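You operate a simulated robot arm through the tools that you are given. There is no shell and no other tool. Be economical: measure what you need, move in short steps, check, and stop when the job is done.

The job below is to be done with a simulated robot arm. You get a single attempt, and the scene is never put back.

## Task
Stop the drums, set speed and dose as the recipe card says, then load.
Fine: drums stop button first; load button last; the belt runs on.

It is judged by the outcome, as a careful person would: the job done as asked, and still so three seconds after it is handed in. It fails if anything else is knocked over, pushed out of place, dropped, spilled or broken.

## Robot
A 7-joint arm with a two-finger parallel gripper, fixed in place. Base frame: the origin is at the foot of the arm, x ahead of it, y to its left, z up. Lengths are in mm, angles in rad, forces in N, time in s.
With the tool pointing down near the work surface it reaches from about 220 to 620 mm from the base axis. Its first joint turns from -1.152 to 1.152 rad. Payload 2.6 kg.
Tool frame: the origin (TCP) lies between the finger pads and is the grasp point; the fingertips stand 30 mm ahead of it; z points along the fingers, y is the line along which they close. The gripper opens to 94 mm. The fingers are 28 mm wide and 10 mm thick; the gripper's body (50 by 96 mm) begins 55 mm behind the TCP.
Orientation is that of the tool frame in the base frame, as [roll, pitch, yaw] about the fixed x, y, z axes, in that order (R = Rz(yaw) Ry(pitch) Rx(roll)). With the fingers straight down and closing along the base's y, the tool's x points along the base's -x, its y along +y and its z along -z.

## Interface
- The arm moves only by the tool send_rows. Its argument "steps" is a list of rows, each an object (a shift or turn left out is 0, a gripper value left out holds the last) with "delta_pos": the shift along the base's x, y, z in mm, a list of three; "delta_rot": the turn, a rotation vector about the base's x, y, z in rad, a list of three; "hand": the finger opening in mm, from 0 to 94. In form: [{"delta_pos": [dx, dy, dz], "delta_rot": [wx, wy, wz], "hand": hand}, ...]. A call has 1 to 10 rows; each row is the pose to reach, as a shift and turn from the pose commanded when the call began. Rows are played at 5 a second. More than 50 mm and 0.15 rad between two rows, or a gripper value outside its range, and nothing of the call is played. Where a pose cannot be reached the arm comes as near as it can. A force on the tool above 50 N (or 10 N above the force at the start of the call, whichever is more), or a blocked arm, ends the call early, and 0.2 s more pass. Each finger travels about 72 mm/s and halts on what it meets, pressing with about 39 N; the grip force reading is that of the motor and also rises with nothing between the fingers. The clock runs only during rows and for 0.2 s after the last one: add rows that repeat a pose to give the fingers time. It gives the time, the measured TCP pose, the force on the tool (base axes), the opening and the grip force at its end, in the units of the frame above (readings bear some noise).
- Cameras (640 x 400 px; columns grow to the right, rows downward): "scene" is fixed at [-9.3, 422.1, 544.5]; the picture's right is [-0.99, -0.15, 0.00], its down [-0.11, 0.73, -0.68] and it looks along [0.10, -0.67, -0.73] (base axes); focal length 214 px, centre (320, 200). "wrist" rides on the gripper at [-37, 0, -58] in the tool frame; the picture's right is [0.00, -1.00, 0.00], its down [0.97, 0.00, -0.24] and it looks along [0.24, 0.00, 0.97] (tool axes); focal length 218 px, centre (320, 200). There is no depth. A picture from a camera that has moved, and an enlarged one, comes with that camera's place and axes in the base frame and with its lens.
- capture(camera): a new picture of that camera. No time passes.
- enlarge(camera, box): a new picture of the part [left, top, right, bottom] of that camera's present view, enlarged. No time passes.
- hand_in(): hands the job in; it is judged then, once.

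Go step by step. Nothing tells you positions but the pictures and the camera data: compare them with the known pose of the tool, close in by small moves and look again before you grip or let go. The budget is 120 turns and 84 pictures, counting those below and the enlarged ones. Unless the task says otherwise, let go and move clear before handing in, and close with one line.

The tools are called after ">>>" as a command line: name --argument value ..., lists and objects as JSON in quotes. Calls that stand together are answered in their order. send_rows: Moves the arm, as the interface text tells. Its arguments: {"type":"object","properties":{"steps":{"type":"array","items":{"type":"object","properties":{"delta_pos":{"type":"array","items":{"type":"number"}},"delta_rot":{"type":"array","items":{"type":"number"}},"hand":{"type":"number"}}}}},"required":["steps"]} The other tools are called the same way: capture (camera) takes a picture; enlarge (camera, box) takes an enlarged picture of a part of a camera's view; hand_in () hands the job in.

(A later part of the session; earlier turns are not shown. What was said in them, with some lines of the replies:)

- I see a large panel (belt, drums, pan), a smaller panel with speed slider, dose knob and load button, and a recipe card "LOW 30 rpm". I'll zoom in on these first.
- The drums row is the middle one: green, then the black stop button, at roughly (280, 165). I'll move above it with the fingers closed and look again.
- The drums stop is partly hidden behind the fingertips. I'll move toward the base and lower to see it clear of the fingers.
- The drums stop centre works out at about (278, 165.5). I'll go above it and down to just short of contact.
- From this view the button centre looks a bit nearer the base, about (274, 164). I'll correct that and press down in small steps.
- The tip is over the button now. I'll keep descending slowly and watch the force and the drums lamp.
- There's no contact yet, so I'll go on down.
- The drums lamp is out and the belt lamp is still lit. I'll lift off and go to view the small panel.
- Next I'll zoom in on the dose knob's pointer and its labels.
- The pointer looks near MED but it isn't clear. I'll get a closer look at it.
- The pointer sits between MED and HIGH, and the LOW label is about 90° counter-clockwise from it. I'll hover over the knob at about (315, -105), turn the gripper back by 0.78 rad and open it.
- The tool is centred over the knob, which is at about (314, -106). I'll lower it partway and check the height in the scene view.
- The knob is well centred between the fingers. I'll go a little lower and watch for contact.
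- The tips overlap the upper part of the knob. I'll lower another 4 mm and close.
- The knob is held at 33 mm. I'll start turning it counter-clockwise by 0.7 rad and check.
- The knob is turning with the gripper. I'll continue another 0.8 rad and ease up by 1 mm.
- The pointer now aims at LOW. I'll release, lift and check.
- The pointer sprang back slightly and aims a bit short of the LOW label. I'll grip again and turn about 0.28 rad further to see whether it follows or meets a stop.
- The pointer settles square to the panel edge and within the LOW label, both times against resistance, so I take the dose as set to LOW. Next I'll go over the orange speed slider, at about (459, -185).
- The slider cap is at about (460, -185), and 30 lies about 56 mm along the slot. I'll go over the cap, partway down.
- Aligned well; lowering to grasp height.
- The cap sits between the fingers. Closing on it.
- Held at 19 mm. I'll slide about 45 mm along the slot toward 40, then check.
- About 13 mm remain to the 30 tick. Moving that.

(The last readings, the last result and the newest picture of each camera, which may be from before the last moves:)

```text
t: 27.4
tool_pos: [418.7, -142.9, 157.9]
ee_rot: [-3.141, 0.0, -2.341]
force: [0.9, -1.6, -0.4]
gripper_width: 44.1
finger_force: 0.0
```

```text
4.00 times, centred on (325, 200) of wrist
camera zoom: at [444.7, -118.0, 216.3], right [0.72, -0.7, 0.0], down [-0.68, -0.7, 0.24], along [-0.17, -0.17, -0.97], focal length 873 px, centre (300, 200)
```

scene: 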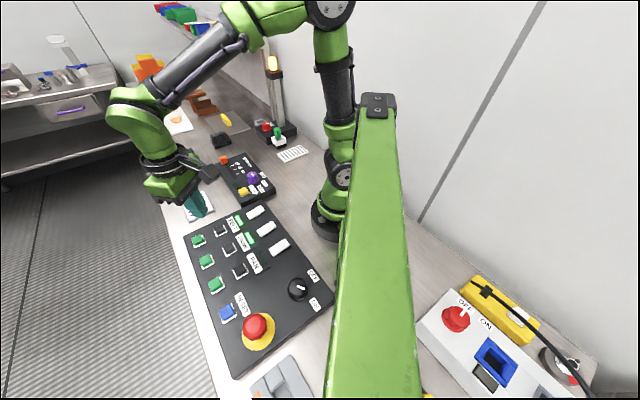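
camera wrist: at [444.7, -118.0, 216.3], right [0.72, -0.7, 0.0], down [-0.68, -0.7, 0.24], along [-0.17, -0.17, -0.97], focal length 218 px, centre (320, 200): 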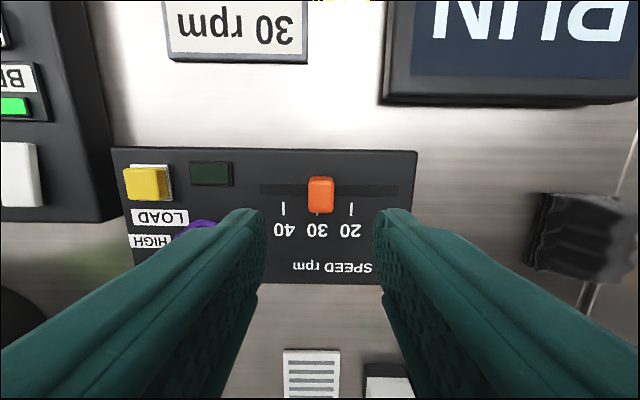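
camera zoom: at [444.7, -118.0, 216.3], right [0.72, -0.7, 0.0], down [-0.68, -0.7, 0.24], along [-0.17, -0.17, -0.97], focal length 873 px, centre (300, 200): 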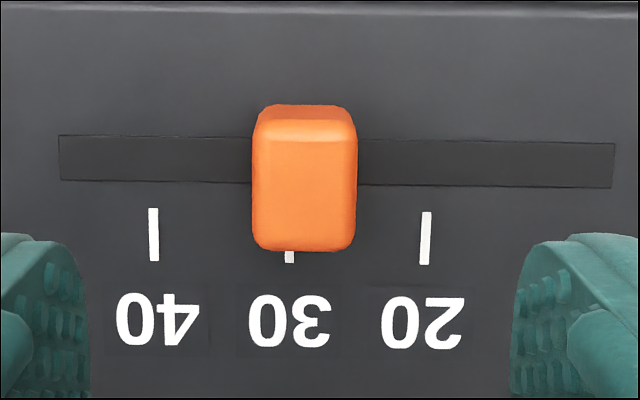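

The slider stands about 2.5 mm short of the 30 tick. I'll regrip and nudge it.

>>> send_rows --steps '[{"delta_pos": [0, 0, -45]}, {"delta_pos": [0, 0, -85]}, {"delta_pos": [0, 0, -85], "hand": 28}, {"delta_pos": [0, 0, -85], "hand": 16}, {"delta_pos": [0, 0, -85], "hand": 16}, {"delta_pos": [-1, 1, -85], "hand": 16}, {"delta_pos": [-1.9, 1.8, -85], "hand": 16}, {"delta_pos": [-1.9, 1.8, -85], "hand": 16}]'

>>> send_rows --steps '[{"hand": 28}, {"hand": 44}, {"hand": 44}, {"delta_pos": [0, 0, 40], "hand": 44}, {"delta_pos": [0, 0, 85], "hand": 44}]'

>>> enlarge --camera "wrist" --box '[250, 150, 400, 250]'

```text
t: 29.2
tool_pos: [417.5, -138.9, 70.8]
ee_rot: [3.138, -0.002, -2.342]
force: [4.9, 5.5, -19.6]
gripper_width: 19.0
finger_force: 45.0
```

```text
t: 30.4
tool_pos: [417.3, -140.2, 158.1]
ee_rot: [3.141, -0.001, -2.341]
force: [0.7, -0.3, 0.2]
gripper_width: 44.0
finger_force: 0.1
```

```text
4.00 times, centred on (325, 200) of wrist
camera zoom: at [443.9, -115.6, 215.5], right [0.72, -0.7, 0.0], down [-0.68, -0.7, 0.24], along [-0.17, -0.17, -0.97], focal length 873 px, centre (300, 200)
```

zoom: 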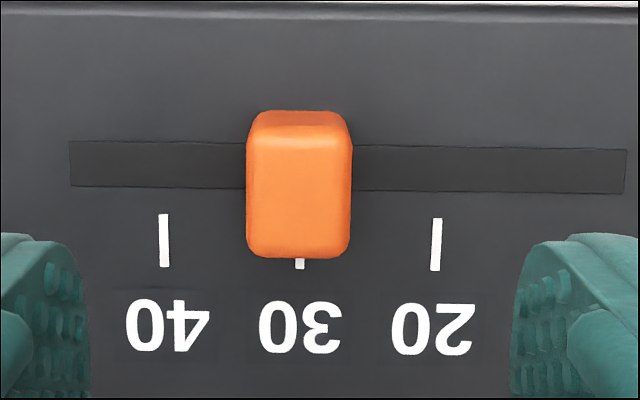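

The slider is on 30 and the dose on LOW. Next is the LOAD button at about (325, -40); I'll close the fingers and move above it.

>>> send_rows --steps '[{"delta_pos": [-23, 25, 0], "hand": 20}, {"delta_pos": [-46, 50, 0], "hand": 0}, {"delta_pos": [-69, 75, 0], "hand": 0}, {"delta_pos": [-92, 100, 0], "hand": 0}, {"delta_pos": [-92, 100, -40], "hand": 0}]'

>>> capture --camera "wrist"

>>> enlarge --camera "scene" --box '[200, 140, 300, 220]'

```text
t: 31.6
tool_pos: [325.4, -38.1, 117.6]
ee_rot: [-3.141, 0.0, -2.339]
force: [0.4, -0.7, -0.2]
gripper_width: 0.0
finger_force: 32.6
```

```text
36 pictures are left
camera wrist: at [351.3, -14.5, 177.3], right [0.72, -0.7, 0.0], down [-0.68, -0.7, 0.24], along [-0.17, -0.17, -0.97], focal length 218 px, centre (320, 200)
```

wrist: 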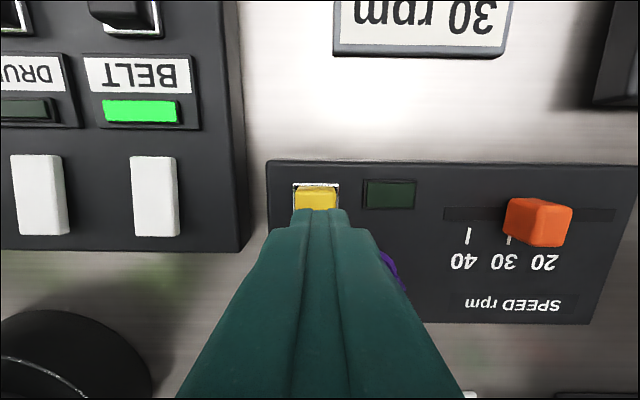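

```text
5.00 times, centred on (250, 180) of scene
camera zoom: at [-9.3, 422.1, 544.5], right [-0.99, -0.15, 0.0], down [-0.11, 0.73, -0.68], along [0.1, -0.67, -0.73], focal length 1072 px, centre (670, 300)
```

zoom: 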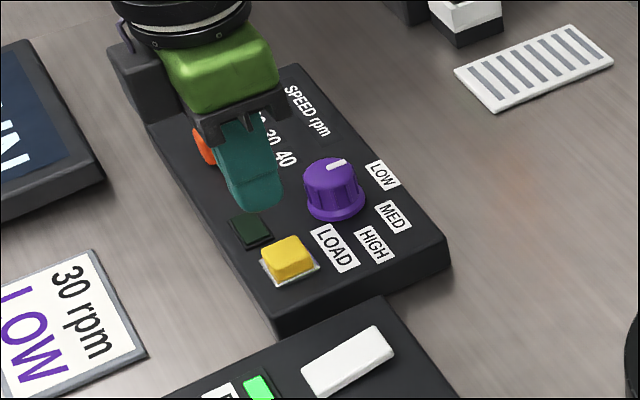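

The LOAD centre is at about (322.5, -39.5). I'll descend onto it, then press in small steps.

>>> send_rows --steps '[{"delta_pos": [-2.5, -1, 0]}, {"delta_pos": [-2.5, -1, -25]}, {"delta_pos": [-2.5, -1, -33]}, {"delta_pos": [-2.5, -1, -36]}]'

>>> enlarge --camera "scene" --box '[200, 140, 300, 220]'

>>> capture --camera "wrist"

```text
t: 32.6
tool_pos: [324.3, -41.1, 80.7]
ee_rot: [3.141, 0.0, -2.34]
force: [-0.2, 0.1, 0.1]
gripper_width: 0.0
finger_force: 33.2
```

```text
5.00 times, centred on (250, 180) of scene
camera zoom: at [-9.3, 422.1, 544.5], right [-0.99, -0.15, 0.0], down [-0.11, 0.73, -0.68], along [0.1, -0.67, -0.73], focal length 1072 px, centre (670, 300)
```

zoom: 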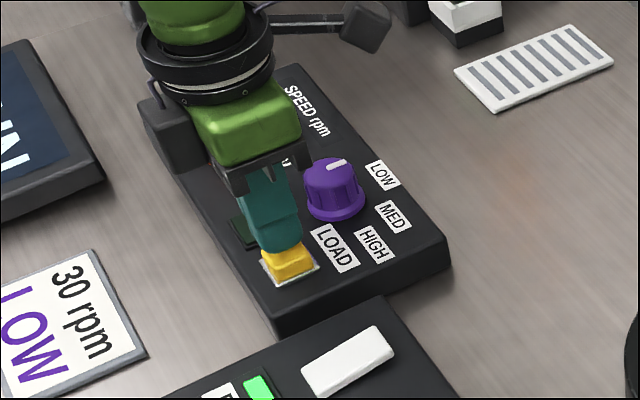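

```text
33 pictures are left
camera wrist: at [349.4, -16.6, 139.5], right [0.72, -0.7, 0.0], down [-0.68, -0.7, 0.24], along [-0.17, -0.17, -0.97], focal length 218 px, centre (320, 200)
```

wrist: 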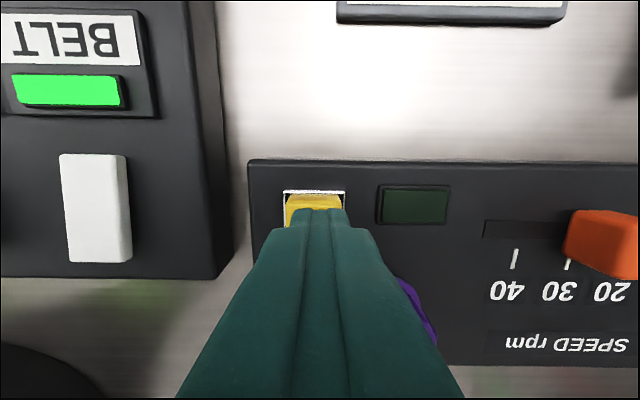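

I'll shift slightly toward the button's centre and press.

>>> send_rows --steps '[{"delta_pos": [0.5, 3.5, 0]}, {"delta_pos": [0.5, 3.5, -3]}, {"delta_pos": [0.5, 3.5, -5]}, {"delta_pos": [0.5, 3.5, -7]}, {"delta_pos": [0.5, 3.5, -9]}]'

>>> capture --camera "wrist"

```text
t: 33.8
tool_pos: [323.6, -38.8, 72.1]
ee_rot: [-3.14, 0.002, -2.341]
force: [0.3, -0.3, 1.9]
gripper_width: 0.1
finger_force: 32.8
```

```text
32 pictures are left
camera wrist: at [349.4, -13.3, 130.7], right [0.72, -0.7, 0.0], down [-0.68, -0.7, 0.24], along [-0.17, -0.17, -0.97], focal length 218 px, centre (320, 200)
```

wrist: 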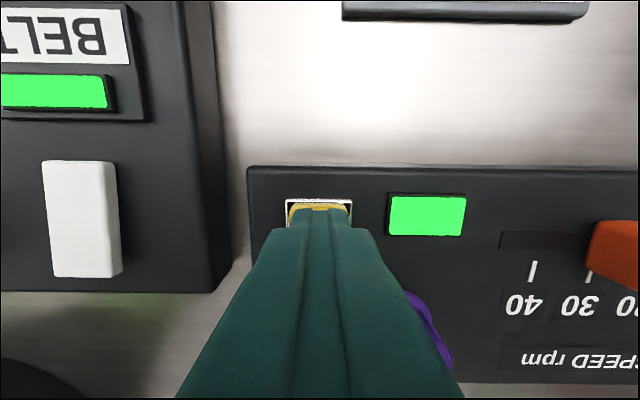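

The load lamp lit green. I'll lift clear and do a final check.

>>> send_rows --steps '[{"delta_pos": [0, 0, 30]}, {"delta_pos": [0, 0, 75]}, {"delta_pos": [20, 0, 120]}, {"delta_pos": [40, 0, 160]}]'

>>> capture --camera "wrist"

>>> enlarge --camera "scene" --box '[170, 130, 310, 270]'

```text
t: 34.8
tool_pos: [362.4, -38.2, 234.2]
ee_rot: [-3.141, 0.0, -2.34]
force: [0.7, 0.4, 0.1]
gripper_width: 0.0
finger_force: 33.2
```

```text
31 pictures are left
camera wrist: at [388.4, -14.2, 291.7], right [0.72, -0.7, 0.0], down [-0.68, -0.7, 0.24], along [-0.17, -0.17, -0.97], focal length 218 px, centre (320, 200)
```

wrist: 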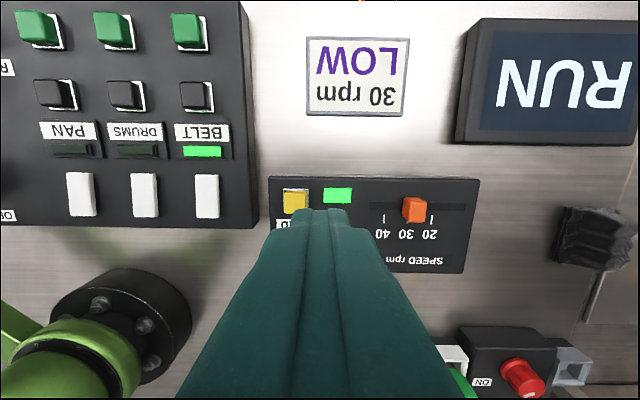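

```text
2.86 times, centred on (240, 200) of scene
camera zoom: at [-9.3, 422.1, 544.5], right [-0.99, -0.15, 0.0], down [-0.11, 0.73, -0.68], along [0.1, -0.67, -0.73], focal length 613 px, centre (549, 200)
```

zoom: 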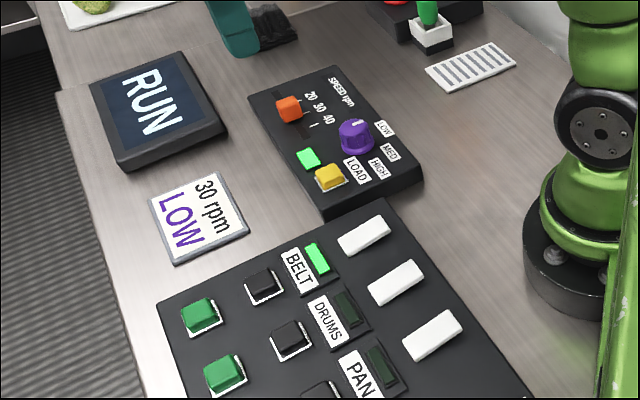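

The load lamp is on, the drums are off and the belt is still running. I'll recheck the dose pointer and the slider.

>>> enlarge --camera "scene" --box '[225, 150, 280, 200]'

```text
8.00 times, centred on (252, 175) of scene
camera zoom: at [-9.3, 422.1, 544.5], right [-0.99, -0.15, 0.0], down [-0.11, 0.73, -0.68], along [0.1, -0.67, -0.73], focal length 1716 px, centre (860, 400)
```

zoom: 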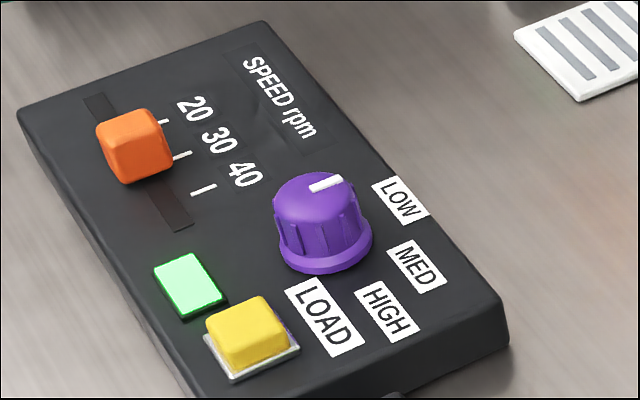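

Everything is as intended, so I'm handing in.

>>> hand_in

```text
The job is handed in.
```

The job is handed in: drums stopped first, speed set to 30 rpm, dose turned to LOW, then LOAD pressed and its lamp lit, with the belt still running. The dose pointer comes to rest within the LOW label rather than at its centre.
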